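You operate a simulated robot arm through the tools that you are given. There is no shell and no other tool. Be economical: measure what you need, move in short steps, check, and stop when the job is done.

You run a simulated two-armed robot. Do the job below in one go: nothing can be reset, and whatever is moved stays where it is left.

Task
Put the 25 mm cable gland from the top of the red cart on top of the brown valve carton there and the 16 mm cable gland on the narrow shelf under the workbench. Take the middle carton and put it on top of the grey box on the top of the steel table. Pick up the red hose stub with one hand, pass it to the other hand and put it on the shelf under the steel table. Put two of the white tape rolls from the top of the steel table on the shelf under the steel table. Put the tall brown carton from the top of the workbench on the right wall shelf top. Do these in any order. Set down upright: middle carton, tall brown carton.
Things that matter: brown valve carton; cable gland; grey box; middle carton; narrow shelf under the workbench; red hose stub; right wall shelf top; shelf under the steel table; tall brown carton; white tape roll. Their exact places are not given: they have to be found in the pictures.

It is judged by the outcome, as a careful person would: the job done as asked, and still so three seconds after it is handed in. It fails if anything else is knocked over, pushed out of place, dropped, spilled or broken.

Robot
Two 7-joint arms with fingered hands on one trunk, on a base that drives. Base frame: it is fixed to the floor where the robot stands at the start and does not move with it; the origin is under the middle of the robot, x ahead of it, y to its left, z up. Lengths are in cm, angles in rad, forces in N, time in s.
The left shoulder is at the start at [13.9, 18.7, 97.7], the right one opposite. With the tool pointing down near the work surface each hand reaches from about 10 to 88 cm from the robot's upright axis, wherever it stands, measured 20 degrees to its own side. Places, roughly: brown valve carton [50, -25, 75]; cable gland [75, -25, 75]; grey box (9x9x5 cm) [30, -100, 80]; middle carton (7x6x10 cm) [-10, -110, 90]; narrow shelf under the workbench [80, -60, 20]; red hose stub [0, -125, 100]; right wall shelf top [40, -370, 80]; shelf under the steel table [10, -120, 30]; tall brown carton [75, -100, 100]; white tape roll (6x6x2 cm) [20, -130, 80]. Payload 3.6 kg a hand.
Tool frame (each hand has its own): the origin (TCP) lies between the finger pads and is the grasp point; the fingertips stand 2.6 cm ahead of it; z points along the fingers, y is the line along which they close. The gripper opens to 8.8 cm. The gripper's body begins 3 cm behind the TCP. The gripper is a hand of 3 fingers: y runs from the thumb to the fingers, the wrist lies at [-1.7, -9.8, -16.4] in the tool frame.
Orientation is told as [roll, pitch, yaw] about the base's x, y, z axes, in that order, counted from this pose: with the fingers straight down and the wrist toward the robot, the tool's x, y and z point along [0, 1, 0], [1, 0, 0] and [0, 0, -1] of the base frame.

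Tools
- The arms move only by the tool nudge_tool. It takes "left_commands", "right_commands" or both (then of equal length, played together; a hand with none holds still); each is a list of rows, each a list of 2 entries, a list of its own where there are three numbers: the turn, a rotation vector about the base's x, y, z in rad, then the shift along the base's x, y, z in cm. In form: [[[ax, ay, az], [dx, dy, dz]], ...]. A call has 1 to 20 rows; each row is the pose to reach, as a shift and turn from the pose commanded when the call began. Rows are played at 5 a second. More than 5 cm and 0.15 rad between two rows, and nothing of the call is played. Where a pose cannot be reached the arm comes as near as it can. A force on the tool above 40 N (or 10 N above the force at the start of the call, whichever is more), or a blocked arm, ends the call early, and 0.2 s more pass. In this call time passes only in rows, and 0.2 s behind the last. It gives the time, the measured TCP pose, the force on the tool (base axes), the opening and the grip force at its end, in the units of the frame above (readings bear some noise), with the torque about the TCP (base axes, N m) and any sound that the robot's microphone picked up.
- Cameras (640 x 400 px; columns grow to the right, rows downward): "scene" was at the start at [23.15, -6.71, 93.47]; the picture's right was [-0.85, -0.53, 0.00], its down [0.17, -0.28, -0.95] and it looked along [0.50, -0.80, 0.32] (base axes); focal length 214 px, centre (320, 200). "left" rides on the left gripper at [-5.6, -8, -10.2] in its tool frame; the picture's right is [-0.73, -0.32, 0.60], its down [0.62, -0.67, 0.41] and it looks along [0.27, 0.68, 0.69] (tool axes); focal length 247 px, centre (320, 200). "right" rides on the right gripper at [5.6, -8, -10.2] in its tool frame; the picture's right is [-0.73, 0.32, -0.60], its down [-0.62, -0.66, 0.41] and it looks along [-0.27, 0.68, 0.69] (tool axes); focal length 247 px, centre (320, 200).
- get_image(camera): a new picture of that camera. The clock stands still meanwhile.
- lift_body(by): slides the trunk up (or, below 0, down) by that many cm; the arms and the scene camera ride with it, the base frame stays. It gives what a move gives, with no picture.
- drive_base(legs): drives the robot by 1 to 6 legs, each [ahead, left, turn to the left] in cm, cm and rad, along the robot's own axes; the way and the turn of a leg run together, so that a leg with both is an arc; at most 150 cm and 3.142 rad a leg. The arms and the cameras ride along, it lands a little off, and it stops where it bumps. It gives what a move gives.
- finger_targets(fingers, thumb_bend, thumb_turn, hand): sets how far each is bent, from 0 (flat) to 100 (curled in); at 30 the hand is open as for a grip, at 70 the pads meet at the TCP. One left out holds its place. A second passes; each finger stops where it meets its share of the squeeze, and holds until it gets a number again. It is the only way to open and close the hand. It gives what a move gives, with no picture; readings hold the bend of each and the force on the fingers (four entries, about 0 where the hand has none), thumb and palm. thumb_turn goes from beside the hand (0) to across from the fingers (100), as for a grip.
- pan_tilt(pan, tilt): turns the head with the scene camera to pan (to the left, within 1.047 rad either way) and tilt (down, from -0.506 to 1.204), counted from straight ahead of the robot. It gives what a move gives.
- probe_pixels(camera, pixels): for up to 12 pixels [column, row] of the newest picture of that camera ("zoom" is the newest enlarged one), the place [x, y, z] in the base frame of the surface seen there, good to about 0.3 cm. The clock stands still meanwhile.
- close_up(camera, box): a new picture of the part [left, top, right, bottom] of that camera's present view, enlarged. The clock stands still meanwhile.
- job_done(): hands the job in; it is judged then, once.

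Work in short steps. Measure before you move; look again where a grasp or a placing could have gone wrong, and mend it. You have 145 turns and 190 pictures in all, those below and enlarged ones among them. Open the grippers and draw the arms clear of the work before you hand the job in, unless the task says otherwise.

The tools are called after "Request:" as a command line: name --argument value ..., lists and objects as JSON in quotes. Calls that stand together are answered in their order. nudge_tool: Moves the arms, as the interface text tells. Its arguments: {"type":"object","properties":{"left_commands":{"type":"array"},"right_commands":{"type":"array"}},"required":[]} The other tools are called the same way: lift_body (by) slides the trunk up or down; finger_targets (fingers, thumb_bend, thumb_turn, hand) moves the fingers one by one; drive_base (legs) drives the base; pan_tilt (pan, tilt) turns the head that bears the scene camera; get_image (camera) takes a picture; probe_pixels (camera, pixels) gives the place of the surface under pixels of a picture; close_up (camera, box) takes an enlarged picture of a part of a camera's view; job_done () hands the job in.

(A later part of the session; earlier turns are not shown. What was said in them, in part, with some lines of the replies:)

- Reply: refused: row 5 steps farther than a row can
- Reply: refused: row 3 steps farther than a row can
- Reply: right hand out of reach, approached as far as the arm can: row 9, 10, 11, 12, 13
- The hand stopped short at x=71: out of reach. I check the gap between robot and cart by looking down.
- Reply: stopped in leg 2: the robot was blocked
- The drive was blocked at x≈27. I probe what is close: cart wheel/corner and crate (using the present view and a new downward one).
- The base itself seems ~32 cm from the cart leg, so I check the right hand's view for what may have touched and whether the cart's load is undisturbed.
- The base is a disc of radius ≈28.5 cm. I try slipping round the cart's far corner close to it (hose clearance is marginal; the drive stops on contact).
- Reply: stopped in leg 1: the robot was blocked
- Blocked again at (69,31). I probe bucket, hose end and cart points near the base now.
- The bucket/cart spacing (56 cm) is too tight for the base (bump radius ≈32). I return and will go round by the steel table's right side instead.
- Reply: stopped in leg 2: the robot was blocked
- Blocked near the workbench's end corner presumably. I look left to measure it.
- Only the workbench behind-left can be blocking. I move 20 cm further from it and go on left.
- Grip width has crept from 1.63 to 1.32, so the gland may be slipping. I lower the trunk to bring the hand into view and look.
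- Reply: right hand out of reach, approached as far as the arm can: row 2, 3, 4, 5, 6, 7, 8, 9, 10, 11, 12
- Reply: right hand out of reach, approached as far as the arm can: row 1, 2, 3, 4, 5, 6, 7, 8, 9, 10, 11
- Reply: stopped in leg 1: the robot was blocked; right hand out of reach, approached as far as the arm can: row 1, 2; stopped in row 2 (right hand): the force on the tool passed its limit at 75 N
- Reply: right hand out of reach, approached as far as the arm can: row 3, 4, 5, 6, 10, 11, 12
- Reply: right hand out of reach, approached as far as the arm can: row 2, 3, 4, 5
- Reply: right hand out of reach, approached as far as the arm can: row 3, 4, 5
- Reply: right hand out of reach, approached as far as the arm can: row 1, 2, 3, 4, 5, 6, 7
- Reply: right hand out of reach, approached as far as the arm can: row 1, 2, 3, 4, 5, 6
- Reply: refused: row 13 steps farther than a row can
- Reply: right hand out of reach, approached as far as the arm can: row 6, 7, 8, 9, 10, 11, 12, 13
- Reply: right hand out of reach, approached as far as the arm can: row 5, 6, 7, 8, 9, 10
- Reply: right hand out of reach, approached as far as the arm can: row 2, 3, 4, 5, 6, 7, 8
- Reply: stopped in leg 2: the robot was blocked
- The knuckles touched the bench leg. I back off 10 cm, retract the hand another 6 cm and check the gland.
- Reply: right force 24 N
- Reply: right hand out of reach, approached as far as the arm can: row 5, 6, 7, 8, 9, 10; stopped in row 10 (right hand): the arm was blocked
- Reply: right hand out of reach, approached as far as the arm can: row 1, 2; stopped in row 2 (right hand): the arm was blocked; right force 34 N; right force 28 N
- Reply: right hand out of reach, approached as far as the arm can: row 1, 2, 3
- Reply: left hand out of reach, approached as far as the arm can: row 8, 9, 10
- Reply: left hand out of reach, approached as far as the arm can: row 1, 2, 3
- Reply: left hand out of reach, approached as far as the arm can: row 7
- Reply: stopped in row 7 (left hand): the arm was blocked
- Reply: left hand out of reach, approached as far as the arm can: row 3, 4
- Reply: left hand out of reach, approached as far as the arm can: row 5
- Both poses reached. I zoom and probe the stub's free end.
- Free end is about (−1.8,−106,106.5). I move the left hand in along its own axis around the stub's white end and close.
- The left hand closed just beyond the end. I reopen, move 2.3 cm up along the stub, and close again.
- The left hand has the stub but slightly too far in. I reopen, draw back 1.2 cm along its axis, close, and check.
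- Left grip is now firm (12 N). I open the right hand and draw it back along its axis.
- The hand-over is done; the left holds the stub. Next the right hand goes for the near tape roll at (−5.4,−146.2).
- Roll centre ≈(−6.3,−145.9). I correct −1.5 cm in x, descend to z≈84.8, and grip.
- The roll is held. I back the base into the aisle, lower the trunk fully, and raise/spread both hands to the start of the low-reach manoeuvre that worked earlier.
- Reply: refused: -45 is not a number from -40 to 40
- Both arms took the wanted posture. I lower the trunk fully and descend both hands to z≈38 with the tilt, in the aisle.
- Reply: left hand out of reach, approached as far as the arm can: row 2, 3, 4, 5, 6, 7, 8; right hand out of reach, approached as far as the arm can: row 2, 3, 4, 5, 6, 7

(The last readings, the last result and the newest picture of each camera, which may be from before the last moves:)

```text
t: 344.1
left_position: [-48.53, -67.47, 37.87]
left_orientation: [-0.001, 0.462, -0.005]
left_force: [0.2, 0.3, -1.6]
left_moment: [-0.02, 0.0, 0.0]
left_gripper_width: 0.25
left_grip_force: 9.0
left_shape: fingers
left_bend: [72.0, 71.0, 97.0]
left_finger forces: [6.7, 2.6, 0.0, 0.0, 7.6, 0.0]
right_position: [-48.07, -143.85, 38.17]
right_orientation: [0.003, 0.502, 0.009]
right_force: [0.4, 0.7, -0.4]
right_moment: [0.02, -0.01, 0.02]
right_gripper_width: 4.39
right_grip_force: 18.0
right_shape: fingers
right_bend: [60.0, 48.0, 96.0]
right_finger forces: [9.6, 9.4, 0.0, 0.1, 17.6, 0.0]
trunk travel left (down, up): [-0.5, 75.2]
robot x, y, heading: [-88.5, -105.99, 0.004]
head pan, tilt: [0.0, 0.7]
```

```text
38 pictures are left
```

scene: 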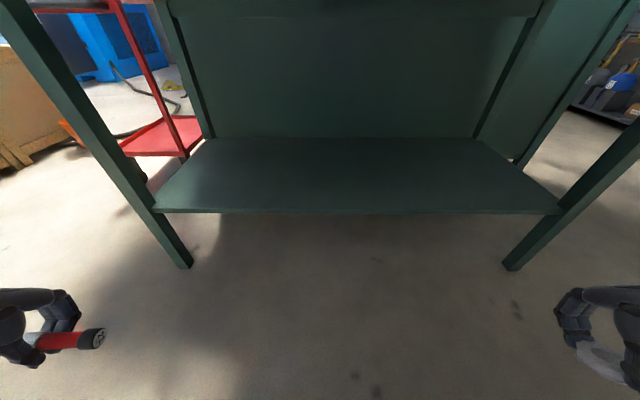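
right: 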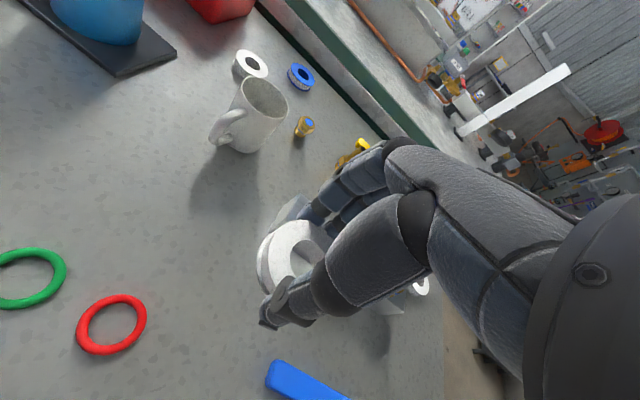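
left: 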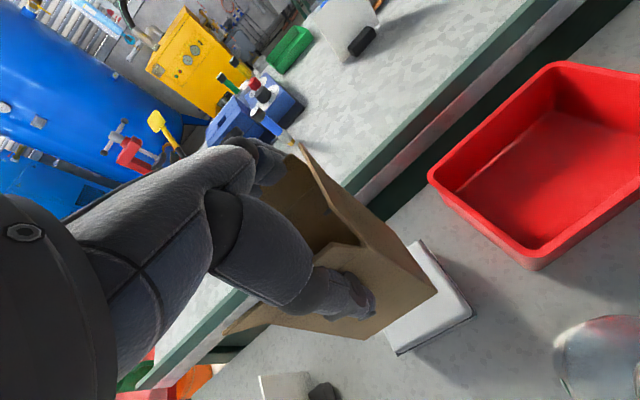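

Both hands are low with their loads; the shelf under the table is empty. I probe its edge and move the hands inward, between the legs.

Request:
probe_pixels --camera "scene" --pixels '[[350, 208], [200, 205], [540, 208], [350, 150], [150, 200], [570, 200], [185, 262], [510, 265]]'

Request:
nudge_tool --left_commands '[[[0, 0, 0], [0, -4, 0]], [[0, 0, 0], [1, -8, 0.5]], [[0, 0, 0], [2, -12, 1]], [[0, 0, 0], [3, -15, 1.5]]]' --right_commands '[[[0, 0, 0], [0, 3, 0]], [[0, 0, 0], [1, 6, 0.5]], [[0, 0, 0], [2, 9, 1]], [[0, 0, 0], [3, 12, 1.5]]]'

Request:
get_image --camera "scene"

```text
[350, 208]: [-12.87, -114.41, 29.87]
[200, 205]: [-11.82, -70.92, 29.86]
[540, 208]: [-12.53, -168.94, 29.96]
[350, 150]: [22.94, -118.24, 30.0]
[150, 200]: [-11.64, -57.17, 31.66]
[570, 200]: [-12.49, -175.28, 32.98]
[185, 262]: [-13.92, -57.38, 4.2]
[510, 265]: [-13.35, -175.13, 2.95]
```

```text
t: 345.1
left_position: [-45.41, -82.57, 39.34]
left_orientation: [0.001, 0.463, -0.004]
left_force: [-0.2, 0.2, -0.9]
left_moment: [0.03, 0.0, -0.02]
left_gripper_width: 0.24
left_grip_force: 8.9
left_shape: fingers
left_bend: [72.0, 71.0, 97.0]
left_finger forces: [6.7, 2.5, 0.1, 0.0, 7.6, 0.1]
right_position: [-45.13, -131.6, 39.28]
right_orientation: [-0.001, 0.5, 0.007]
right_force: [0.6, 0.0, 0.1]
right_moment: [-0.02, 0.01, 0.01]
right_gripper_width: 4.37
right_grip_force: 18.5
right_shape: fingers
right_bend: [60.0, 48.0, 96.0]
right_finger forces: [9.4, 9.3, 0.0, 0.0, 17.4, 0.0]
trunk travel left (down, up): [-0.5, 75.2]
robot x, y, heading: [-88.69, -106.22, 0.008]
head pan, tilt: [0.0, 0.7]
```

```text
37 pictures are left
```

scene: 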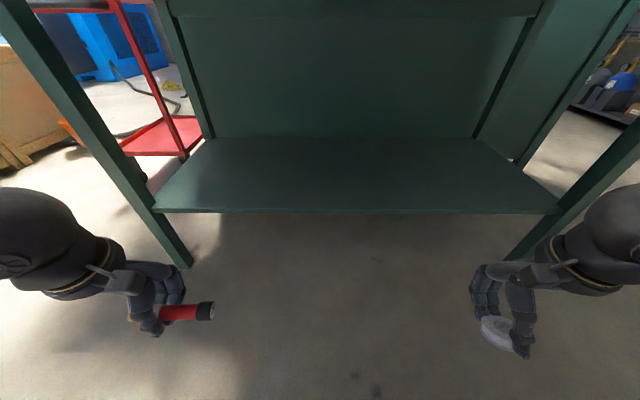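

Shelf edge x≈−12.7, z 30. I drive forward 40 cm with the hands passing above the shelf.

Request:
drive_base --legs '[[40, 0, 0]]'

Request:
nudge_tool --left_commands '[[[0, -0.1, 0], [0, 0, -1]], [[0, -0.2, 0], [0, 0, -2]], [[0, -0.2, 0], [0, 0, -3]]]' --right_commands '[[[0, -0.13, 0], [0, 0, -1]], [[0, -0.26, 0], [0, 0, -2]], [[0, -0.38, 0], [0, 0, -3]]]'

Request:
get_image --camera "scene"

Request:
get_image --camera "right"

```text
t: 347.7
left_position: [-6.17, -82.31, 39.92]
left_orientation: [0.002, 0.454, -0.007]
left_force: [-0.2, 1.0, -0.9]
left_moment: [0.01, 0.01, -0.04]
left_gripper_width: 0.22
left_grip_force: 8.9
left_shape: fingers
left_bend: [72.0, 71.0, 97.0]
left_finger forces: [6.7, 2.6, 0.0, 0.1, 7.6, 0.0]
right_position: [-5.87, -131.21, 39.94]
right_orientation: [0.002, 0.491, 0.008]
right_force: [-0.7, 0.0, 0.1]
right_moment: [-0.02, -0.03, 0.02]
right_gripper_width: 4.39
right_grip_force: 18.0
right_shape: fingers
right_bend: [60.0, 48.0, 96.0]
right_finger forces: [9.4, 9.4, 0.0, 0.0, 17.4, 0.1]
trunk travel left (down, up): [-0.5, 75.2]
robot x, y, heading: [-48.76, -105.89, 0.003]
head pan, tilt: [0.0, 0.7]
stopped in leg 1: the robot was blocked; the commanded pose is now the measured one
```

```text
t: 348.5
left_position: [-6.08, -82.15, 36.83]
left_orientation: [-0.001, 0.25, -0.002]
left_force: [0.4, -0.2, -0.8]
left_moment: [-0.01, 0.01, -0.04]
left_gripper_width: 0.23
left_grip_force: 8.0
left_shape: fingers
left_bend: [72.0, 71.0, 97.0]
left_finger forces: [6.6, 2.7, 0.0, 0.0, 7.6, 0.1]
right_position: [-5.54, -131.39, 36.8]
right_orientation: [-0.002, 0.108, 0.005]
right_force: [-0.2, 0.3, -0.8]
right_moment: [0.01, 0.02, -0.02]
right_gripper_width: 4.36
right_grip_force: 17.5
right_shape: fingers
right_bend: [60.0, 48.0, 96.0]
right_finger forces: [9.3, 9.2, 0.1, 0.0, 17.4, 0.0]
trunk travel left (down, up): [-0.5, 75.2]
robot x, y, heading: [-48.85, -105.57, 0.008]
head pan, tilt: [0.0, 0.7]
```

```text
36 pictures are left
```

scene: 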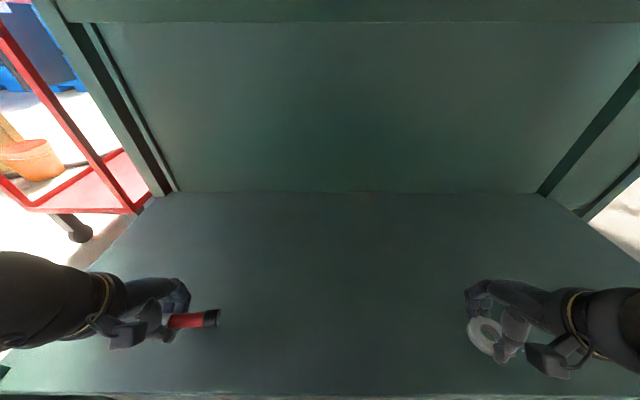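

```text
35 pictures are left
```

right: 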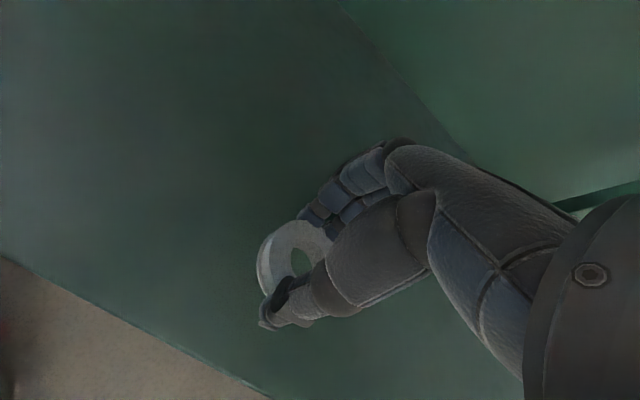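

Both loads are over the shelf, ~7 cm inside its edge. I move 2 cm further in and lower both to contact.

Request:
nudge_tool --left_commands '[[[0, 0, 0], [2, 0, -1]], [[0, 0, 0], [2, 0, -2]], [[0, 0, 0], [2, 0, -2.6]], [[0, 0, 0], [2, 0, -3.1]], [[0, 0, 0], [2, 0, -3.5]], [[0, 0, 0], [2, 0, -3.9]]]' --right_commands '[[[0, 0, 0], [2, 0, -1]], [[0, 0, 0], [2, 0, -2]], [[0, 0, 0], [2, 0, -2.6]], [[0, 0, 0], [2, 0, -3.1]], [[0, 0, 0], [2, 0, -3.5]], [[0, 0, 0], [2, 0, -3.9]]]'

Request:
get_image --camera "left"

```text
t: 349.9
left_position: [-3.89, -82.23, 33.03]
left_orientation: [0.0, 0.251, -0.005]
left_force: [-0.8, 0.5, -1.5]
left_moment: [0.02, -0.01, 0.03]
left_gripper_width: 0.24
left_grip_force: 8.5
left_shape: fingers
left_bend: [72.0, 71.0, 97.0]
left_finger forces: [6.7, 2.6, 0.1, 0.0, 7.5, 0.0]
right_position: [-3.49, -131.22, 33.18]
right_orientation: [-0.001, 0.107, 0.008]
right_force: [-0.5, 0.8, 1.8]
right_moment: [0.05, 0.02, 0.02]
right_gripper_width: 4.36
right_grip_force: 20.1
right_shape: fingers
right_bend: [60.0, 48.0, 96.0]
right_finger forces: [11.2, 10.2, 0.0, 0.0, 18.2, 0.1]
trunk travel left (down, up): [-0.5, 75.2]
robot x, y, heading: [-48.8, -105.64, 0.007]
head pan, tilt: [0.0, 0.7]
```

```text
34 pictures are left
```

left: 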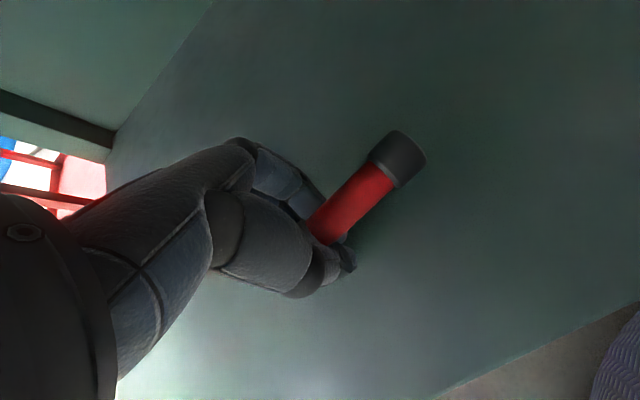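

The right is just touching. I lower a touch more, open both hands, raise them, and look.

Request:
nudge_tool --left_commands '[[[0, 0, 0], [0, 0, -0.5]], [[0, 0, 0], [0, 0, -0.9]]]' --right_commands '[[[0, 0, 0], [0, 0, -0.2]], [[0, 0, 0], [0, 0, -0.3]]]'

Request:
finger_targets --hand "right" --fingers 30 --thumb_bend 28

Request:
finger_targets --hand "left" --fingers 45 --thumb_bend 45

Request:
finger_targets --hand "left" --fingers 28 --thumb_bend 28

Request:
nudge_tool --left_commands '[[[0, 0, 0], [0, 0, 2]], [[0, 0, 0], [0, 0, 5]], [[0, 0, 0], [0, 0, 8]]]' --right_commands '[[[0, 0, 0], [0, 0, 2]], [[0, 0, 0], [0, 0, 5]], [[0, 0, 0], [0, 0, 8]]]'

Request:
get_image --camera "scene"

```text
t: 350.5
left_position: [-3.65, -82.29, 32.27]
left_orientation: [0.0, 0.244, -0.004]
left_force: [2.4, 2.7, 12.7]
left_moment: [0.02, 0.07, 0.0]
left_gripper_width: 0.0
left_grip_force: 14.7
left_shape: fingers
left_bend: [74.0, 71.0, 97.0]
left_finger forces: [11.2, 6.4, 0.0, 0.0, 12.5, 0.0]
right_position: [-3.15, -131.22, 32.97]
right_orientation: [0.0, 0.1, 0.006]
right_force: [2.0, -2.9, 21.1]
right_moment: [-0.03, -0.35, -0.02]
right_gripper_width: 4.38
right_grip_force: 31.7
right_shape: fingers
right_bend: [61.0, 46.0, 96.0]
right_finger forces: [23.4, 19.1, 0.0, 0.0, 20.3, 0.1]
trunk travel left (down, up): [-0.5, 75.2]
robot x, y, heading: [-48.49, -105.68, 0.008]
head pan, tilt: [0.0, 0.7]
```

```text
t: 351.5
left_position: [-3.72, -82.32, 32.26]
left_orientation: [0.0, 0.247, -0.005]
left_force: [5.1, 0.5, 21.3]
left_moment: [-0.03, 0.18, -0.02]
left_gripper_width: 0.01
left_grip_force: 19.9
left_shape: fingers
left_bend: [74.0, 72.0, 97.0]
left_finger forces: [12.4, 7.7, 0.0, 0.0, 19.7, 0.1]
right_position: [-3.61, -131.09, 32.83]
right_orientation: [0.0, 0.107, 0.01]
right_force: [-7.6, 2.5, 23.9]
right_moment: [0.11, -0.6, 0.09]
right_gripper_width: 7.34
right_grip_force: 11.2
right_shape: fingers
right_bend: [35.0, 28.0, 97.0]
right_finger forces: [12.1, 11.1, 0.1, 0.0, 0.0, 0.0]
trunk travel left (down, up): [-0.5, 75.2]
robot x, y, heading: [-48.43, -105.66, 0.008]
head pan, tilt: [0.0, 0.7]
```

```text
t: 352.5
left_position: [-3.91, -82.31, 32.21]
left_orientation: [0.0, 0.251, -0.007]
left_force: [-5.2, -0.6, 15.2]
left_moment: [0.0, -0.02, -0.02]
left_gripper_width: 3.45
left_grip_force: 7.8
left_shape: fingers
left_bend: [84.0, 45.0, 97.0]
left_finger forces: [7.7, 8.0, 0.1, 0.0, 0.0, 0.0]
right_position: [-3.58, -131.18, 32.93]
right_orientation: [-0.002, 0.103, 0.01]
right_force: [-7.3, 2.4, 23.5]
right_moment: [0.1, -0.62, 0.09]
right_gripper_width: 7.45
right_grip_force: 12.3
right_shape: fingers
right_bend: [35.0, 28.0, 97.0]
right_finger forces: [13.5, 10.7, 0.0, 0.1, 0.1, 0.1]
trunk travel left (down, up): [-0.5, 75.2]
robot x, y, heading: [-48.78, -105.7, 0.007]
head pan, tilt: [0.0, 0.7]
```

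```text
t: 353.5
left_position: [-3.73, -82.35, 32.2]
left_orientation: [0.0, 0.25, -0.004]
left_force: [-6.0, -1.1, 20.2]
left_moment: [0.04, -0.15, 0.02]
left_gripper_width: 6.08
left_grip_force: 9.6
left_shape: fingers
left_bend: [36.0, 28.0, 97.0]
left_finger forces: [9.1, 10.8, 0.0, 0.1, 0.0, 0.1]
right_position: [-3.56, -131.21, 32.97]
right_orientation: [0.0, 0.105, 0.009]
right_force: [-8.6, 1.5, 24.6]
right_moment: [0.1, -0.66, 0.07]
right_gripper_width: 7.44
right_grip_force: 12.8
right_shape: fingers
right_bend: [35.0, 28.0, 97.0]
right_finger forces: [14.3, 11.0, 0.1, 0.1, 0.0, 0.1]
trunk travel left (down, up): [-0.5, 75.2]
robot x, y, heading: [-48.43, -105.44, 0.007]
head pan, tilt: [0.0, 0.7]
```

```text
t: 354.3
left_position: [-4.05, -82.42, 40.24]
left_orientation: [0.002, 0.252, -0.006]
left_force: [-0.9, -0.2, -0.1]
left_moment: [0.05, -0.03, 0.0]
left_gripper_width: 9.21
left_grip_force: 0.1
left_shape: fingers
left_bend: [28.0, 28.0, 97.0]
left_finger forces: [0.0, 0.0, 0.0, 0.0, 0.1, 0.0]
right_position: [-3.62, -131.23, 40.92]
right_orientation: [-0.003, 0.109, 0.009]
right_force: [-0.4, -0.8, -0.3]
right_moment: [-0.01, -0.03, 0.01]
right_gripper_width: 8.97
right_grip_force: 0.0
right_shape: fingers
right_bend: [30.0, 28.0, 97.0]
right_finger forces: [0.0, 0.1, 0.0, 0.0, 0.1, 0.0]
trunk travel left (down, up): [-0.5, 75.2]
robot x, y, heading: [-48.4, -105.5, 0.007]
head pan, tilt: [0.0, 0.7]
```

```text
33 pictures are left
```

scene: 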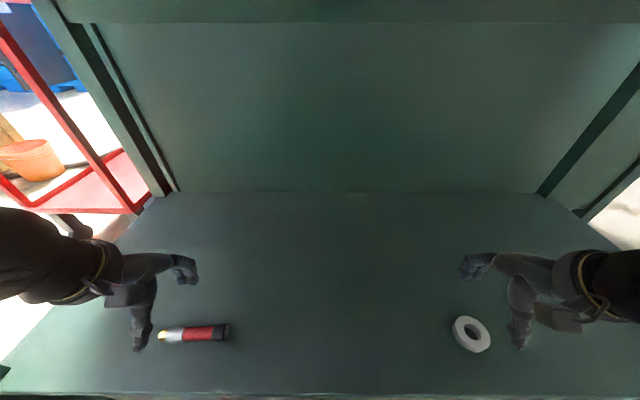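

Both lie safely on the shelf. For the second roll I back out, raise the trunk 45 cm and lift both hands above table level.

Request:
drive_base --legs '[[-40, 0, 0]]'

Request:
lift_body --by 40

Request:
lift_body --by 12

Request:
nudge_tool --left_commands '[[[0, -0.08, 0], [0, 0, 3]], [[0, -0.16, 0], [0, 0, 6]], [[0, -0.25, 0], [0, 0, 9]], [[0, -0.25, 0], [0, 0, 12]], [[0, -0.25, 0], [0, 0, 15]]]' --right_commands '[[[0, -0.04, 0], [1, 0, 2]], [[0, -0.08, 0], [2, 0, 4]], [[0, -0.108, 0], [3, 0, 6]], [[0, -0.108, 0], [4, 0, 8]], [[0, -0.108, 0], [5, 0, 10]]]'

Request:
pan_tilt --pan -0.2 --tilt 0.5

Request:
get_image --camera "scene"

```text
t: 356.8
left_position: [-43.98, -82.6, 39.59]
left_orientation: [-0.001, 0.263, 0.0]
left_force: [1.0, -0.3, 0.2]
left_moment: [0.0, 0.0, -0.01]
left_gripper_width: 9.24
left_grip_force: 0.1
left_shape: fingers
left_bend: [28.0, 28.0, 97.0]
left_finger forces: [0.0, 0.1, 0.0, 0.1, 0.0, 0.0]
right_position: [-43.26, -131.35, 40.24]
right_orientation: [-0.002, 0.121, 0.014]
right_force: [0.2, 0.1, -0.1]
right_moment: [0.02, 0.02, -0.02]
right_gripper_width: 8.96
right_grip_force: 0.1
right_shape: fingers
right_bend: [30.0, 28.0, 97.0]
right_finger forces: [0.1, 0.0, 0.1, 0.0, 0.0, 0.0]
trunk travel left (down, up): [-0.5, 75.2]
robot x, y, heading: [-88.54, -106.08, 0.012]
head pan, tilt: [0.0, 0.7]
```

```text
t: 360.6
left_position: [-43.96, -82.5, 79.59]
left_orientation: [0.001, 0.264, 0.001]
left_force: [-0.8, -1.6, 0.5]
left_moment: [0.01, -0.02, 0.01]
left_gripper_width: 9.22
left_grip_force: 0.0
left_shape: fingers
left_bend: [28.0, 28.0, 97.0]
left_finger forces: [0.1, 0.0, 0.0, 0.0, 0.0, 0.1]
right_position: [-43.31, -131.31, 80.3]
right_orientation: [-0.001, 0.12, 0.012]
right_force: [-0.3, -0.4, -0.4]
right_moment: [0.0, 0.0, 0.03]
right_gripper_width: 8.96
right_grip_force: 0.0
right_shape: fingers
right_bend: [30.0, 28.0, 97.0]
right_finger forces: [0.0, 0.1, 0.1, 0.0, 0.1, 0.0]
trunk travel left (down, up): [-40.5, 35.2]
robot x, y, heading: [-88.72, -106.28, 0.011]
head pan, tilt: [0.0, 0.7]
```

```text
t: 362.1
left_position: [-43.93, -82.61, 91.54]
left_orientation: [0.001, 0.265, 0.002]
left_force: [-0.6, 0.5, -0.3]
left_moment: [0.02, -0.01, 0.0]
left_gripper_width: 9.22
left_grip_force: 0.1
left_shape: fingers
left_bend: [28.0, 28.0, 97.0]
left_finger forces: [0.1, 0.1, 0.0, 0.1, 0.0, 0.0]
right_position: [-43.26, -131.27, 92.2]
right_orientation: [-0.002, 0.123, 0.014]
right_force: [0.0, 0.1, -0.1]
right_moment: [0.0, 0.02, 0.0]
right_gripper_width: 8.96
right_grip_force: 0.0
right_shape: fingers
right_bend: [30.0, 28.0, 97.0]
right_finger forces: [0.0, 0.0, 0.1, 0.1, 0.0, 0.0]
trunk travel left (down, up): [-52.5, 23.2]
robot x, y, heading: [-88.78, -106.32, 0.014]
head pan, tilt: [0.0, 0.7]
```

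```text
t: 363.3
left_position: [-43.87, -82.79, 106.46]
left_orientation: [0.0, 0.014, -0.001]
left_force: [0.7, -0.1, 0.0]
left_moment: [0.02, -0.03, 0.01]
left_gripper_width: 9.25
left_grip_force: 0.0
left_shape: fingers
left_bend: [28.0, 28.0, 97.0]
left_finger forces: [0.0, 0.1, 0.0, 0.0, 0.0, 0.1]
right_position: [-38.31, -131.24, 102.36]
right_orientation: [-0.004, 0.015, 0.012]
right_force: [-0.1, -0.3, -0.2]
right_moment: [-0.02, -0.01, 0.0]
right_gripper_width: 8.94
right_grip_force: 0.1
right_shape: fingers
right_bend: [30.0, 28.0, 97.0]
right_finger forces: [0.1, 0.0, 0.1, 0.0, 0.0, 0.0]
trunk travel left (down, up): [-52.5, 23.2]
robot x, y, heading: [-88.64, -106.33, 0.01]
head pan, tilt: [0.0, 0.7]
```

```text
t: 364.0
left_position: [-43.83, -82.78, 106.41]
left_orientation: [0.0, 0.014, 0.0]
left_force: [-1.0, -0.4, 0.3]
left_moment: [-0.01, 0.03, 0.0]
left_gripper_width: 9.23
left_grip_force: 0.0
left_shape: fingers
left_bend: [28.0, 28.0, 97.0]
left_finger forces: [0.0, 0.0, 0.1, 0.0, 0.0, 0.1]
right_position: [-38.28, -131.2, 102.46]
right_orientation: [-0.004, 0.011, 0.012]
right_force: [0.4, -1.2, 0.0]
right_moment: [0.01, 0.0, -0.02]
right_gripper_width: 8.93
right_grip_force: 0.0
right_shape: fingers
right_bend: [30.0, 28.0, 97.0]
right_finger forces: [0.0, 0.0, 0.0, 0.0, 0.0, 0.1]
trunk travel left (down, up): [-52.5, 23.2]
robot x, y, heading: [-88.7, -106.28, 0.008]
head pan, tilt: [-0.201, 0.499]
```

```text
32 pictures are left
```

scene: 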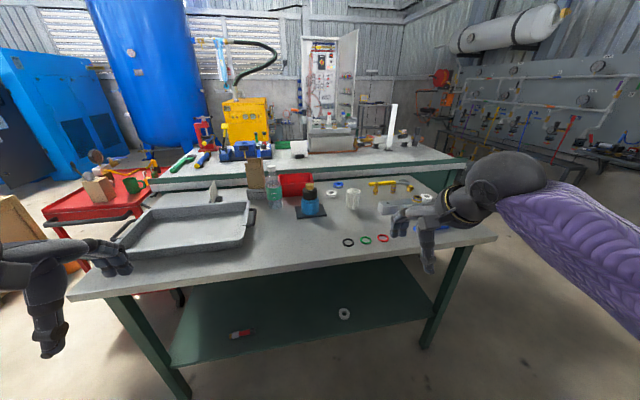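

I drive forward to the table, reach over the far white roll at (23,−130) with yaw +0.6 (away from the blue spool), and lower partly.

Request:
drive_base --legs '[[45.5, 0, 0]]'

Request:
nudge_tool --right_commands '[[[0, 0, 0.12], [3.2, 0.2, 0.2]], [[0, 0, 0.24], [6.4, 0.4, 0.4]], [[0, 0, 0.36], [9.6, 0.6, 0.6]], [[0, 0, 0.48], [12.8, 0.8, 0.8]], [[0, 0, 0.6], [15.8, 1, 1]]]'

Request:
lift_body --by -8

Request:
get_image --camera "right"

```text
t: 366.8
left_position: [1.88, -81.77, 106.48]
left_orientation: [0.002, 0.015, 0.005]
left_force: [-0.5, 0.7, 0.3]
left_moment: [0.06, 0.03, 0.01]
left_gripper_width: 9.27
left_grip_force: 0.1
left_shape: fingers
left_bend: [28.0, 28.0, 97.0]
left_finger forces: [0.0, 0.0, 0.1, 0.0, 0.0, 0.1]
right_position: [7.97, -130.18, 102.31]
right_orientation: [-0.003, 0.015, 0.019]
right_force: [0.5, 0.4, 0.2]
right_moment: [0.04, -0.01, 0.0]
right_gripper_width: 8.94
right_grip_force: 0.1
right_shape: fingers
right_bend: [30.0, 28.0, 97.0]
right_finger forces: [0.0, 0.0, 0.0, 0.0, 0.0, 0.0]
trunk travel left (down, up): [-52.5, 23.2]
robot x, y, heading: [-42.73, -105.4, 0.014]
head pan, tilt: [-0.201, 0.499]
```

```text
t: 368.0
left_position: [1.99, -81.65, 106.44]
left_orientation: [0.001, 0.015, 0.009]
left_force: [-1.4, 0.6, 0.4]
left_moment: [-0.02, -0.01, 0.0]
left_gripper_width: 9.25
left_grip_force: 0.1
left_shape: fingers
left_bend: [28.0, 28.0, 97.0]
left_finger forces: [0.0, 0.0, 0.0, 0.0, 0.1, 0.0]
right_position: [23.73, -128.85, 103.36]
right_orientation: [-0.003, 0.014, 0.619]
right_force: [0.0, 0.0, 0.4]
right_moment: [-0.01, -0.02, 0.01]
right_gripper_width: 8.98
right_grip_force: 0.1
right_shape: fingers
right_bend: [30.0, 28.0, 97.0]
right_finger forces: [0.0, 0.0, 0.0, 0.0, 0.0, 0.0]
trunk travel left (down, up): [-52.5, 23.2]
robot x, y, heading: [-42.93, -105.59, 0.021]
head pan, tilt: [-0.201, 0.499]
```

```text
t: 369.2
left_position: [1.79, -81.83, 98.51]
left_orientation: [0.0, 0.014, 0.007]
left_force: [-0.6, -0.4, 0.0]
left_moment: [-0.02, 0.01, 0.02]
left_gripper_width: 9.25
left_grip_force: 0.2
left_shape: fingers
left_bend: [28.0, 28.0, 97.0]
left_finger forces: [0.1, 0.0, 0.1, 0.1, 0.0, 0.0]
right_position: [23.67, -129.09, 95.47]
right_orientation: [-0.003, 0.012, 0.618]
right_force: [-0.8, 0.8, -0.1]
right_moment: [0.01, -0.01, -0.01]
right_gripper_width: 8.97
right_grip_force: 0.0
right_shape: fingers
right_bend: [30.0, 28.0, 97.0]
right_finger forces: [0.0, 0.1, 0.0, 0.0, 0.1, 0.1]
trunk travel left (down, up): [-44.5, 31.2]
robot x, y, heading: [-42.76, -105.64, 0.02]
head pan, tilt: [-0.201, 0.499]
```

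```text
31 pictures are left
```

right: 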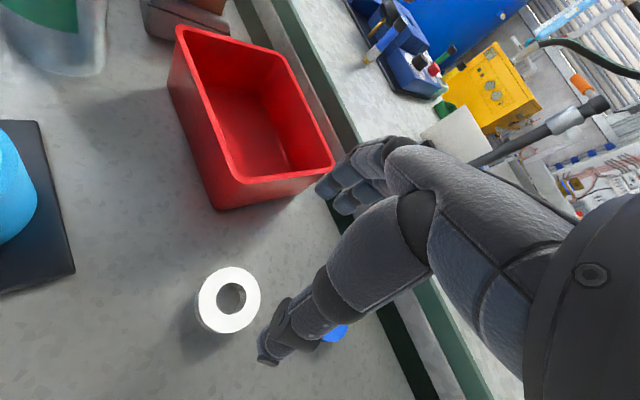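

I probe the roll, blue spool and bin corner in this view.

Request:
probe_pixels --camera "right" --pixels '[[212, 290], [245, 310], [229, 275], [225, 325], [338, 333], [322, 172], [330, 165], [215, 205]]'

```text
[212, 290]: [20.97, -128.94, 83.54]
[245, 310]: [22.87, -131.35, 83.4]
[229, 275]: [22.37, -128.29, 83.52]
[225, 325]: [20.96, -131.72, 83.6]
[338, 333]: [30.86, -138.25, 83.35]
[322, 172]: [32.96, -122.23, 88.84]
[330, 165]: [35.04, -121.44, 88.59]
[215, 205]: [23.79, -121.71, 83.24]
```

Roll centre (21.8,−130.1). I correct position, reduce yaw to 0.3 (more space from the bin), lower by the trunk, grip and lift.

Request:
nudge_tool --right_commands '[[[0, 0, -0.1], [-0.7, -0.4, 0]], [[0, 0, -0.2], [-1.3, -0.7, 0]], [[0, 0, -0.3], [-1.9, -1.0, 0]]]'

Request:
lift_body --by -10.3

Request:
finger_targets --hand "right" --fingers 72 --thumb_bend 72

Request:
lift_body --by 18

Request:
get_image --camera "right"

```text
t: 370.0
left_position: [1.83, -81.83, 98.51]
left_orientation: [0.001, 0.014, 0.007]
left_force: [-0.9, -0.3, -0.7]
left_moment: [-0.03, -0.01, -0.02]
left_gripper_width: 9.24
left_grip_force: 0.0
left_shape: fingers
left_bend: [28.0, 28.0, 97.0]
left_finger forces: [0.1, 0.0, 0.1, 0.0, 0.0, 0.0]
right_position: [21.91, -130.2, 95.35]
right_orientation: [-0.003, 0.012, 0.319]
right_force: [0.4, -0.1, -0.9]
right_moment: [-0.03, 0.0, 0.01]
right_gripper_width: 8.96
right_grip_force: 0.0
right_shape: fingers
right_bend: [30.0, 28.0, 97.0]
right_finger forces: [0.0, 0.1, 0.0, 0.0, 0.0, 0.0]
trunk travel left (down, up): [-44.5, 31.2]
robot x, y, heading: [-42.89, -105.26, 0.02]
head pan, tilt: [-0.201, 0.499]
```

```text
t: 371.3
left_position: [2.0, -81.82, 88.23]
left_orientation: [-0.001, 0.012, 0.007]
left_force: [-0.3, -0.3, -0.7]
left_moment: [-0.01, -0.03, 0.0]
left_gripper_width: 9.23
left_grip_force: 0.1
left_shape: fingers
left_bend: [28.0, 28.0, 97.0]
left_finger forces: [0.1, 0.1, 0.1, 0.0, 0.1, 0.0]
right_position: [21.82, -130.05, 85.18]
right_orientation: [-0.004, 0.012, 0.319]
right_force: [0.2, 0.6, -0.3]
right_moment: [0.0, 0.01, 0.06]
right_gripper_width: 8.98
right_grip_force: 0.1
right_shape: fingers
right_bend: [30.0, 28.0, 97.0]
right_finger forces: [0.0, 0.1, 0.0, 0.0, 0.0, 0.0]
trunk travel left (down, up): [-34.2, 41.5]
robot x, y, heading: [-42.71, -105.67, 0.021]
head pan, tilt: [-0.201, 0.499]
```

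```text
t: 372.3
left_position: [1.96, -81.85, 88.15]
left_orientation: [0.0, 0.011, 0.007]
left_force: [0.9, 0.5, 0.2]
left_moment: [-0.01, 0.02, 0.0]
left_gripper_width: 9.23
left_grip_force: 0.0
left_shape: fingers
left_bend: [28.0, 28.0, 97.0]
left_finger forces: [0.1, 0.1, 0.0, 0.0, 0.1, 0.1]
right_position: [21.88, -130.11, 85.16]
right_orientation: [-0.005, 0.013, 0.319]
right_force: [0.1, 0.6, -0.5]
right_moment: [-0.03, -0.01, -0.01]
right_gripper_width: 4.51
right_grip_force: 18.2
right_shape: fingers
right_bend: [60.0, 47.0, 96.0]
right_finger forces: [11.5, 6.9, 0.0, 0.0, 18.3, 0.0]
trunk travel left (down, up): [-34.2, 41.5]
robot x, y, heading: [-42.96, -105.28, 0.024]
head pan, tilt: [-0.201, 0.499]
```

```text
t: 374.3
left_position: [1.83, -81.82, 106.21]
left_orientation: [0.0, 0.014, 0.007]
left_force: [0.3, -0.4, -0.6]
left_moment: [0.03, -0.01, -0.01]
left_gripper_width: 9.22
left_grip_force: 0.0
left_shape: fingers
left_bend: [28.0, 28.0, 97.0]
left_finger forces: [0.0, 0.0, 0.0, 0.0, 0.0, 0.0]
right_position: [21.73, -130.1, 102.92]
right_orientation: [-0.004, 0.014, 0.32]
right_force: [-0.2, -0.1, 1.0]
right_moment: [-0.02, 0.04, 0.0]
right_gripper_width: 4.51
right_grip_force: 18.4
right_shape: fingers
right_bend: [60.0, 47.0, 96.0]
right_finger forces: [11.5, 7.0, 0.0, 0.1, 18.3, 0.1]
trunk travel left (down, up): [-52.2, 23.5]
robot x, y, heading: [-42.75, -105.66, 0.019]
head pan, tilt: [-0.201, 0.499]
```

```text
30 pictures are left
```

right: 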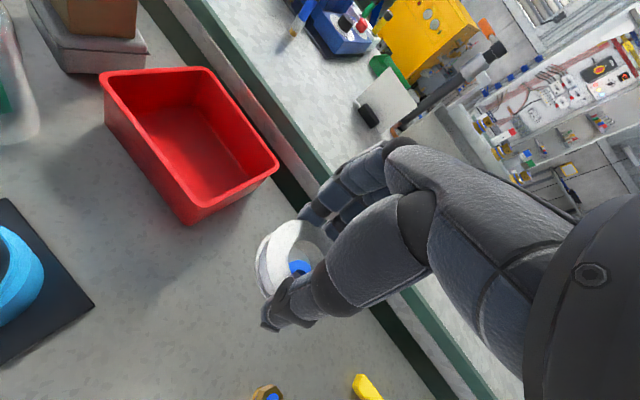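

The second roll is held. I reverse the motions: retract, back out and shift 14 cm right, lower the trunk, lower both hands to z≈40.

Request:
nudge_tool --right_commands '[[[0, 0, -0.1], [-3.5, 0, 0]], [[0, 0, -0.2], [-7, 0, 0]], [[0, 0, -0.3], [-10.5, 0, 0]], [[0, 0, -0.3], [-13.9, 0, -0.6]]]'

Request:
drive_base --legs '[[-46, 0, -0.02], [0, -14, 0]]'

Request:
lift_body --by -40

Request:
lift_body --by -11.8

Request:
nudge_tool --left_commands '[[[0, 0.06, 0], [0, 0, -3]], [[0, 0.12, 0], [0, 0, -6]], [[0, 0.18, 0], [0, 0, -9]], [[0, 0.24, 0], [0, 0, -12]], [[0, 0.25, 0], [0, 0, -14]]]' --right_commands '[[[0, 0.03, 0], [-1, 0, -2]], [[0, 0.06, 0], [-2, 0, -4]], [[0, 0.09, 0], [-3, 0, -6]], [[0, 0.108, 0], [-4, 0, -8]], [[0, 0.108, 0], [-5, 0, -10.5]]]'

Request:
pan_tilt --pan 0.0 --tilt 0.7

Request:
get_image --camera "scene"

```text
t: 375.3
left_position: [1.89, -81.84, 106.25]
left_orientation: [0.001, 0.013, 0.007]
left_force: [0.1, 1.0, 0.3]
left_moment: [0.02, 0.01, -0.04]
left_gripper_width: 9.28
left_grip_force: 0.0
left_shape: fingers
left_bend: [28.0, 28.0, 97.0]
left_finger forces: [0.0, 0.1, 0.0, 0.0, 0.1, 0.1]
right_position: [7.9, -129.98, 102.76]
right_orientation: [-0.003, 0.014, 0.018]
right_force: [-0.4, -0.1, -0.3]
right_moment: [-0.02, -0.04, -0.01]
right_gripper_width: 4.51
right_grip_force: 18.6
right_shape: fingers
right_bend: [60.0, 47.0, 96.0]
right_finger forces: [11.5, 7.0, 0.0, 0.1, 18.2, 0.0]
trunk travel left (down, up): [-52.2, 23.5]
robot x, y, heading: [-42.47, -105.18, 0.013]
head pan, tilt: [-0.201, 0.499]
```

```text
t: 379.0
left_position: [-42.93, -97.41, 106.27]
left_orientation: [0.002, 0.014, -0.005]
left_force: [0.1, -0.3, 0.0]
left_moment: [0.0, 0.0, 0.05]
left_gripper_width: 9.25
left_grip_force: 0.0
left_shape: fingers
left_bend: [28.0, 28.0, 97.0]
left_finger forces: [0.1, 0.1, 0.1, 0.0, 0.0, 0.0]
right_position: [-37.62, -145.55, 102.65]
right_orientation: [-0.001, 0.012, 0.004]
right_force: [-0.6, -0.6, 0.0]
right_moment: [0.02, -0.02, 0.02]
right_gripper_width: 4.48
right_grip_force: 18.5
right_shape: fingers
right_bend: [60.0, 47.0, 96.0]
right_finger forces: [11.6, 7.0, 0.1, 0.1, 18.2, 0.0]
trunk travel left (down, up): [-52.2, 23.5]
robot x, y, heading: [-87.88, -120.27, 0.002]
head pan, tilt: [-0.201, 0.499]
```

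```text
t: 382.8
left_position: [-43.02, -97.19, 66.21]
left_orientation: [-0.001, 0.013, -0.005]
left_force: [-0.1, -0.7, 0.3]
left_moment: [0.01, 0.0, -0.04]
left_gripper_width: 9.23
left_grip_force: 0.0
left_shape: fingers
left_bend: [28.0, 28.0, 97.0]
left_finger forces: [0.0, 0.0, 0.0, 0.0, 0.1, 0.0]
right_position: [-37.5, -145.52, 62.73]
right_orientation: [-0.003, 0.012, 0.005]
right_force: [-0.5, 0.9, -0.2]
right_moment: [-0.01, 0.02, -0.01]
right_gripper_width: 4.48
right_grip_force: 18.5
right_shape: fingers
right_bend: [60.0, 47.0, 96.0]
right_finger forces: [11.5, 7.3, 0.0, 0.0, 18.3, 0.1]
trunk travel left (down, up): [-12.2, 63.5]
robot x, y, heading: [-87.86, -120.1, 0.004]
head pan, tilt: [-0.201, 0.499]
```

```text
t: 384.3
left_position: [-42.87, -97.25, 51.16]
left_orientation: [-0.002, 0.128, -0.006]
left_force: [-0.5, -0.1, -0.2]
left_moment: [0.04, 0.03, -0.04]
left_gripper_width: 9.24
left_grip_force: 0.0
left_shape: fingers
left_bend: [28.0, 28.0, 97.0]
left_finger forces: [0.1, 0.0, 0.0, 0.0, 0.0, 0.1]
right_position: [-37.6, -145.48, 50.92]
right_orientation: [-0.003, 0.012, 0.005]
right_force: [0.5, 0.0, -1.2]
right_moment: [0.01, 0.03, -0.01]
right_gripper_width: 4.52
right_grip_force: 18.7
right_shape: fingers
right_bend: [60.0, 47.0, 96.0]
right_finger forces: [11.4, 7.3, 0.0, 0.1, 18.2, 0.0]
trunk travel left (down, up): [-0.4, 75.3]
robot x, y, heading: [-88.17, -120.11, 0.004]
head pan, tilt: [-0.201, 0.499]
```

```text
t: 385.5
left_position: [-42.89, -97.17, 36.96]
left_orientation: [-0.002, 0.377, -0.007]
left_force: [0.0, 0.3, 1.0]
left_moment: [0.02, -0.02, 0.0]
left_gripper_width: 9.23
left_grip_force: 0.1
left_shape: fingers
left_bend: [28.0, 28.0, 97.0]
left_finger forces: [0.0, 0.0, 0.0, 0.1, 0.0, 0.0]
right_position: [-42.66, -145.41, 40.31]
right_orientation: [-0.005, 0.121, 0.006]
right_force: [0.6, 0.8, -0.5]
right_moment: [-0.01, 0.03, 0.01]
right_gripper_width: 4.51
right_grip_force: 18.7
right_shape: fingers
right_bend: [60.0, 47.0, 96.0]
right_finger forces: [11.4, 7.3, 0.0, 0.0, 18.2, 0.0]
trunk travel left (down, up): [-0.4, 75.3]
robot x, y, heading: [-88.01, -120.49, 0.006]
head pan, tilt: [-0.201, 0.499]
```

```text
t: 386.2
left_position: [-42.92, -97.34, 37.07]
left_orientation: [-0.005, 0.377, -0.007]
left_force: [0.6, -0.2, 0.6]
left_moment: [-0.02, 0.03, 0.04]
left_gripper_width: 9.2
left_grip_force: 0.1
left_shape: fingers
left_bend: [28.0, 28.0, 97.0]
left_finger forces: [0.0, 0.0, 0.0, 0.0, 0.0, 0.1]
right_position: [-42.6, -145.4, 40.4]
right_orientation: [-0.003, 0.119, 0.005]
right_force: [-0.2, 1.1, -0.7]
right_moment: [0.01, 0.02, 0.0]
right_gripper_width: 4.5
right_grip_force: 17.9
right_shape: fingers
right_bend: [60.0, 47.0, 96.0]
right_finger forces: [11.6, 7.3, 0.0, 0.0, 18.1, 0.0]
trunk travel left (down, up): [-0.4, 75.3]
robot x, y, heading: [-87.87, -120.46, -0.0]
head pan, tilt: [0.0, 0.7]
```

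```text
29 pictures are left
```

scene: 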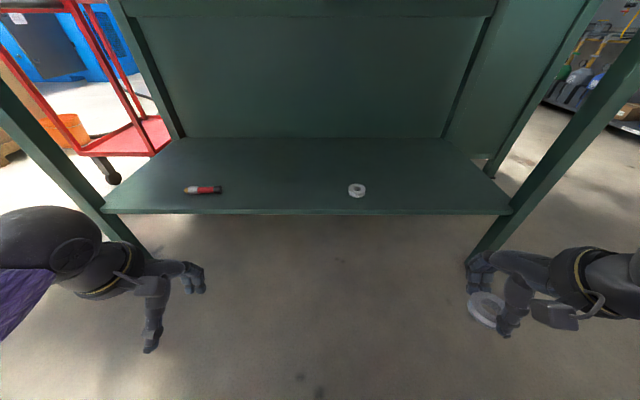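

Both placed items are visible on the shelf. I drive in 38 cm and look.

Request:
drive_base --legs '[[38, 0, 0]]'

Request:
nudge_tool --right_commands '[[[0, 0, 0], [1, 0, -2]], [[0, 0, 0], [2, 0, -4]], [[0, 0, 0], [2, 0, -6]], [[0, 0, 0], [2, 0, -6.7]], [[0, 0, 0], [2, 0, -7.1]]]'

Request:
get_image --camera "scene"

```text
t: 388.7
left_position: [-4.06, -97.67, 37.19]
left_orientation: [-0.004, 0.38, -0.015]
left_force: [-0.1, -0.3, 0.9]
left_moment: [-0.01, 0.01, -0.04]
left_gripper_width: 9.26
left_grip_force: 0.0
left_shape: fingers
left_bend: [28.0, 28.0, 97.0]
left_finger forces: [0.0, 0.0, 0.0, 0.1, 0.0, 0.1]
right_position: [-4.15, -145.75, 40.54]
right_orientation: [-0.001, 0.12, -0.002]
right_force: [0.0, -0.4, 0.3]
right_moment: [0.04, -0.01, 0.0]
right_gripper_width: 4.5
right_grip_force: 18.4
right_shape: fingers
right_bend: [60.0, 47.0, 96.0]
right_finger forces: [11.4, 7.3, 0.0, 0.1, 18.1, 0.0]
trunk travel left (down, up): [-0.4, 75.3]
robot x, y, heading: [-49.37, -120.15, -0.004]
head pan, tilt: [0.0, 0.7]
```

```text
t: 389.9
left_position: [-4.2, -97.72, 37.15]
left_orientation: [-0.002, 0.377, -0.015]
left_force: [0.4, -0.1, -0.8]
left_moment: [0.01, 0.06, -0.01]
left_gripper_width: 9.24
left_grip_force: 0.1
left_shape: fingers
left_bend: [28.0, 28.0, 97.0]
left_finger forces: [0.1, 0.1, 0.1, 0.1, 0.0, 0.1]
right_position: [-2.07, -145.76, 33.24]
right_orientation: [-0.003, 0.121, -0.003]
right_force: [0.0, -0.7, 0.3]
right_moment: [-0.02, -0.01, -0.02]
right_gripper_width: 4.5
right_grip_force: 18.1
right_shape: fingers
right_bend: [60.0, 47.0, 96.0]
right_finger forces: [11.5, 7.4, 0.0, 0.1, 18.2, 0.0]
trunk travel left (down, up): [-0.4, 75.3]
robot x, y, heading: [-49.56, -120.11, -0.004]
head pan, tilt: [0.0, 0.7]
```

```text
28 pictures are left
```

scene: 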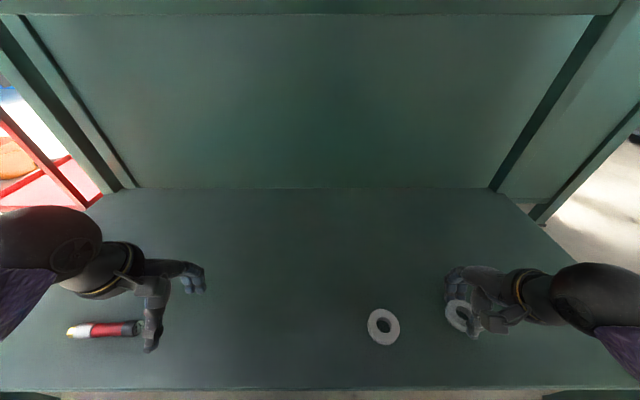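

The second roll is right over the shelf beside the first. I touch down, open, and raise both hands.

Request:
nudge_tool --right_commands '[[[0, 0, 0], [0, 0, -0.25]], [[0, 0, 0], [0, 0, -0.4]]]' --left_commands '[[[0, 0, 0], [0, 0, 2]], [[0, 0, 0], [0, 0, 4]]]'

Request:
finger_targets --hand "right" --fingers 42 --thumb_bend 36

Request:
finger_targets --hand "right" --fingers 29 --thumb_bend 28

Request:
nudge_tool --right_commands '[[[0, 0, 0], [0, 0, 2]], [[0, 0, 0], [0, 0, 5]], [[0, 0, 0], [0, 0, 8]]]'

Request:
get_image --camera "scene"

```text
t: 390.5
left_position: [-4.13, -97.61, 41.02]
left_orientation: [-0.004, 0.376, -0.016]
left_force: [1.1, 0.5, 0.1]
left_moment: [-0.01, 0.0, -0.01]
left_gripper_width: 9.21
left_grip_force: 0.0
left_shape: fingers
left_bend: [28.0, 28.0, 97.0]
left_finger forces: [0.0, 0.0, 0.0, 0.0, 0.0, 0.0]
right_position: [-2.02, -145.88, 33.11]
right_orientation: [-0.001, 0.116, -0.002]
right_force: [-0.5, -0.3, 9.9]
right_moment: [0.04, -0.13, 0.01]
right_gripper_width: 4.51
right_grip_force: 23.8
right_shape: fingers
right_bend: [61.0, 46.0, 96.0]
right_finger forces: [17.9, 10.7, 0.0, 0.1, 19.9, 0.0]
trunk travel left (down, up): [-0.4, 75.3]
robot x, y, heading: [-49.45, -120.5, 0.003]
head pan, tilt: [0.0, 0.7]
```

```text
t: 391.5
left_position: [-4.19, -97.68, 41.05]
left_orientation: [-0.003, 0.375, -0.016]
left_force: [-0.2, -0.6, 0.9]
left_moment: [0.0, 0.02, 0.03]
left_gripper_width: 9.27
left_grip_force: 0.0
left_shape: fingers
left_bend: [28.0, 28.0, 97.0]
left_finger forces: [0.0, 0.0, 0.0, 0.0, 0.1, 0.1]
right_position: [-2.01, -145.77, 33.19]
right_orientation: [-0.003, 0.115, -0.002]
right_force: [-6.0, -0.3, 26.3]
right_moment: [0.09, -0.62, -0.01]
right_gripper_width: 6.09
right_grip_force: 12.8
right_shape: fingers
right_bend: [47.0, 36.0, 97.0]
right_finger forces: [16.5, 9.7, 0.0, 0.0, 0.0, 0.1]
trunk travel left (down, up): [-0.4, 75.3]
robot x, y, heading: [-49.76, -120.21, 0.002]
head pan, tilt: [0.0, 0.7]
```

```text
t: 392.5
left_position: [-4.24, -97.59, 40.98]
left_orientation: [-0.003, 0.376, -0.017]
left_force: [0.1, 0.5, -0.6]
left_moment: [-0.05, 0.0, -0.03]
left_gripper_width: 9.22
left_grip_force: 0.1
left_shape: fingers
left_bend: [28.0, 28.0, 97.0]
left_finger forces: [0.0, 0.1, 0.0, 0.1, 0.1, 0.0]
right_position: [-2.14, -145.88, 33.19]
right_orientation: [-0.002, 0.116, -0.002]
right_force: [-7.4, 0.1, 23.9]
right_moment: [0.07, -0.94, 0.09]
right_gripper_width: 8.82
right_grip_force: 11.3
right_shape: fingers
right_bend: [30.0, 28.0, 97.0]
right_finger forces: [15.3, 8.0, 0.0, 0.1, 0.0, 0.1]
trunk travel left (down, up): [-0.4, 75.3]
robot x, y, heading: [-49.58, -120.13, 0.0]
head pan, tilt: [0.0, 0.7]
```

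```text
t: 393.3
left_position: [-4.13, -97.51, 41.03]
left_orientation: [-0.005, 0.377, -0.015]
left_force: [-0.5, -0.1, 0.7]
left_moment: [0.03, -0.02, -0.01]
left_gripper_width: 9.22
left_grip_force: 0.1
left_shape: fingers
left_bend: [28.0, 28.0, 97.0]
left_finger forces: [0.1, 0.0, 0.0, 0.0, 0.0, 0.0]
right_position: [-2.22, -145.89, 41.04]
right_orientation: [-0.003, 0.122, -0.002]
right_force: [0.3, -0.5, 0.1]
right_moment: [0.05, 0.0, -0.01]
right_gripper_width: 9.26
right_grip_force: 0.2
right_shape: fingers
right_bend: [28.0, 28.0, 97.0]
right_finger forces: [0.0, 0.0, 0.0, 0.0, 0.0, 0.0]
trunk travel left (down, up): [-0.4, 75.3]
robot x, y, heading: [-49.6, -120.41, -0.002]
head pan, tilt: [0.0, 0.7]
```

```text
27 pictures are left
```

scene: 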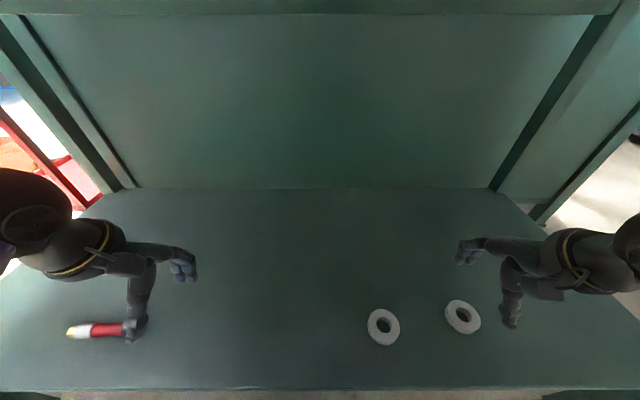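

Both rolls and the stub are on the shelf. I raise the left hand slightly, back out of the table into the aisle, raise the trunk and take a final look.

Request:
nudge_tool --left_commands '[[[0, 0, 0], [0, 0, 2]], [[0, 0, 0], [0, 0, 4]]]'

Request:
drive_base --legs '[[-38, 0, 0]]'

Request:
lift_body --by 35

Request:
pan_tilt --pan 0.0 --tilt 0.5

Request:
get_image --camera "scene"

Request:
close_up --camera "scene" --box '[180, 110, 460, 280]'

```text
t: 393.9
left_position: [-4.17, -97.65, 45.13]
left_orientation: [-0.002, 0.377, -0.014]
left_force: [-0.3, -0.8, 0.4]
left_moment: [0.0, -0.01, 0.02]
left_gripper_width: 9.22
left_grip_force: 0.1
left_shape: fingers
left_bend: [28.0, 28.0, 97.0]
left_finger forces: [0.0, 0.1, 0.0, 0.0, 0.0, 0.0]
right_position: [-2.29, -145.99, 41.12]
right_orientation: [-0.005, 0.119, -0.002]
right_force: [0.3, 0.6, -0.1]
right_moment: [0.02, 0.0, 0.01]
right_gripper_width: 9.23
right_grip_force: 0.0
right_shape: fingers
right_bend: [28.0, 28.0, 97.0]
right_finger forces: [0.0, 0.1, 0.0, 0.1, 0.1, 0.0]
trunk travel left (down, up): [-0.4, 75.3]
robot x, y, heading: [-49.53, -120.16, -0.003]
head pan, tilt: [0.0, 0.7]
```

```text
t: 396.3
left_position: [-41.85, -97.41, 45.07]
left_orientation: [-0.001, 0.377, -0.007]
left_force: [0.1, -0.1, -0.3]
left_moment: [-0.02, -0.03, -0.04]
left_gripper_width: 9.22
left_grip_force: 0.1
left_shape: fingers
left_bend: [28.0, 28.0, 97.0]
left_finger forces: [0.0, 0.0, 0.0, 0.0, 0.1, 0.0]
right_position: [-39.71, -145.55, 41.04]
right_orientation: [-0.003, 0.12, 0.007]
right_force: [0.0, -0.4, 0.2]
right_moment: [0.02, -0.02, -0.02]
right_gripper_width: 9.24
right_grip_force: 0.1
right_shape: fingers
right_bend: [28.0, 28.0, 97.0]
right_finger forces: [0.0, 0.1, 0.0, 0.0, 0.1, 0.1]
trunk travel left (down, up): [-0.4, 75.3]
robot x, y, heading: [-87.02, -120.46, 0.006]
head pan, tilt: [0.0, 0.7]
```

```text
t: 399.7
left_position: [-41.89, -97.31, 80.01]
left_orientation: [-0.006, 0.375, -0.008]
left_force: [0.0, 0.4, 0.6]
left_moment: [-0.01, -0.01, 0.06]
left_gripper_width: 9.22
left_grip_force: 0.0
left_shape: fingers
left_bend: [28.0, 28.0, 97.0]
left_finger forces: [0.0, 0.1, 0.0, 0.0, 0.0, 0.1]
right_position: [-39.6, -145.53, 76.07]
right_orientation: [-0.001, 0.123, 0.006]
right_force: [-0.6, -0.3, -0.6]
right_moment: [0.01, -0.01, -0.04]
right_gripper_width: 9.23
right_grip_force: 0.0
right_shape: fingers
right_bend: [28.0, 28.0, 97.0]
right_finger forces: [0.0, 0.1, 0.0, 0.0, 0.0, 0.0]
trunk travel left (down, up): [-35.4, 40.3]
robot x, y, heading: [-86.84, -120.46, 0.005]
head pan, tilt: [0.0, 0.7]
```

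```text
t: 400.4
left_position: [-41.88, -97.35, 80.11]
left_orientation: [-0.001, 0.378, -0.006]
left_force: [-0.1, -0.3, -0.3]
left_moment: [0.0, 0.02, 0.0]
left_gripper_width: 9.21
left_grip_force: 0.1
left_shape: fingers
left_bend: [28.0, 28.0, 97.0]
left_finger forces: [0.0, 0.0, 0.0, 0.0, 0.0, 0.1]
right_position: [-39.73, -145.54, 76.16]
right_orientation: [-0.003, 0.121, 0.006]
right_force: [0.7, 0.5, 0.5]
right_moment: [0.01, 0.02, 0.0]
right_gripper_width: 9.23
right_grip_force: 0.1
right_shape: fingers
right_bend: [28.0, 28.0, 97.0]
right_finger forces: [0.0, 0.0, 0.0, 0.1, 0.0, 0.0]
trunk travel left (down, up): [-35.4, 40.3]
robot x, y, heading: [-87.16, -120.49, 0.004]
head pan, tilt: [0.0, 0.499]
```

```text
26 pictures are left
```

scene: 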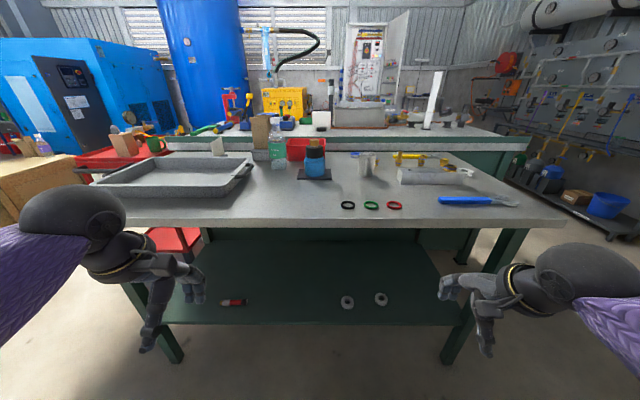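

```text
2.29 times, centred on (320, 195) of scene
```

zoom: 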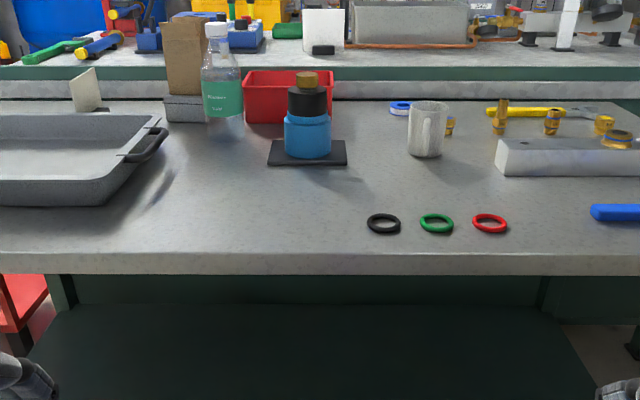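

Everything looks right. A last close-up at the cart confirms the 25 mm gland before handing in.

Request:
close_up --camera "scene" --box '[80, 100, 240, 200]'

```text
4.00 times, centred on (160, 150) of scene
```

zoom: 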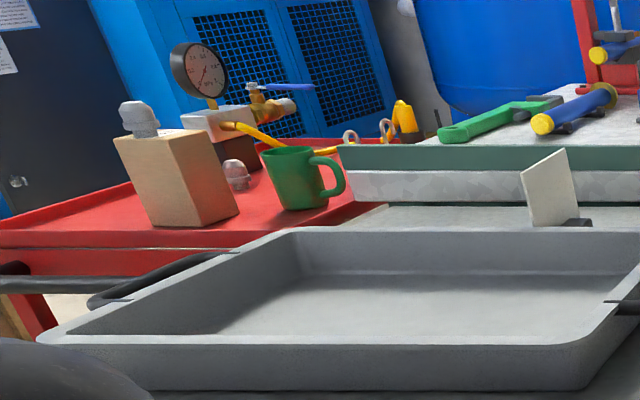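

The 25 mm gland stands on the valve carton; hands are open and clear. I hand the job in.

Request:
job_done

```text
The job is handed in.
```

I placed everything where you asked and handed the job in.

- **Cable glands:** The 25 mm gland stands on top of the brown valve carton. The 16 mm gland stands on the narrow shelf under the workbench.
- **Cartons:** The middle carton is upright on the grey box, and the tall brown carton is upright on the right wall shelf top.
- **Red hose stub:** The right hand picked it up and passed it to the left. It now lies on the shelf under the steel table.
- **White tape rolls:** Two of them are on the shelf under the steel table.

**Contacts along the way:**
- **Base:** It stopped against something a few times, most likely the cart, an orange bucket and the workbench.
- **Right arm and hand:** They pressed on the bench vise and the pipe in it, and the knuckles touched a bench leg.
- **Vise and pipe:** Afterwards the pipe end measured within about 1 cm of where it was, and the pictures showed nothing moved or knocked over.
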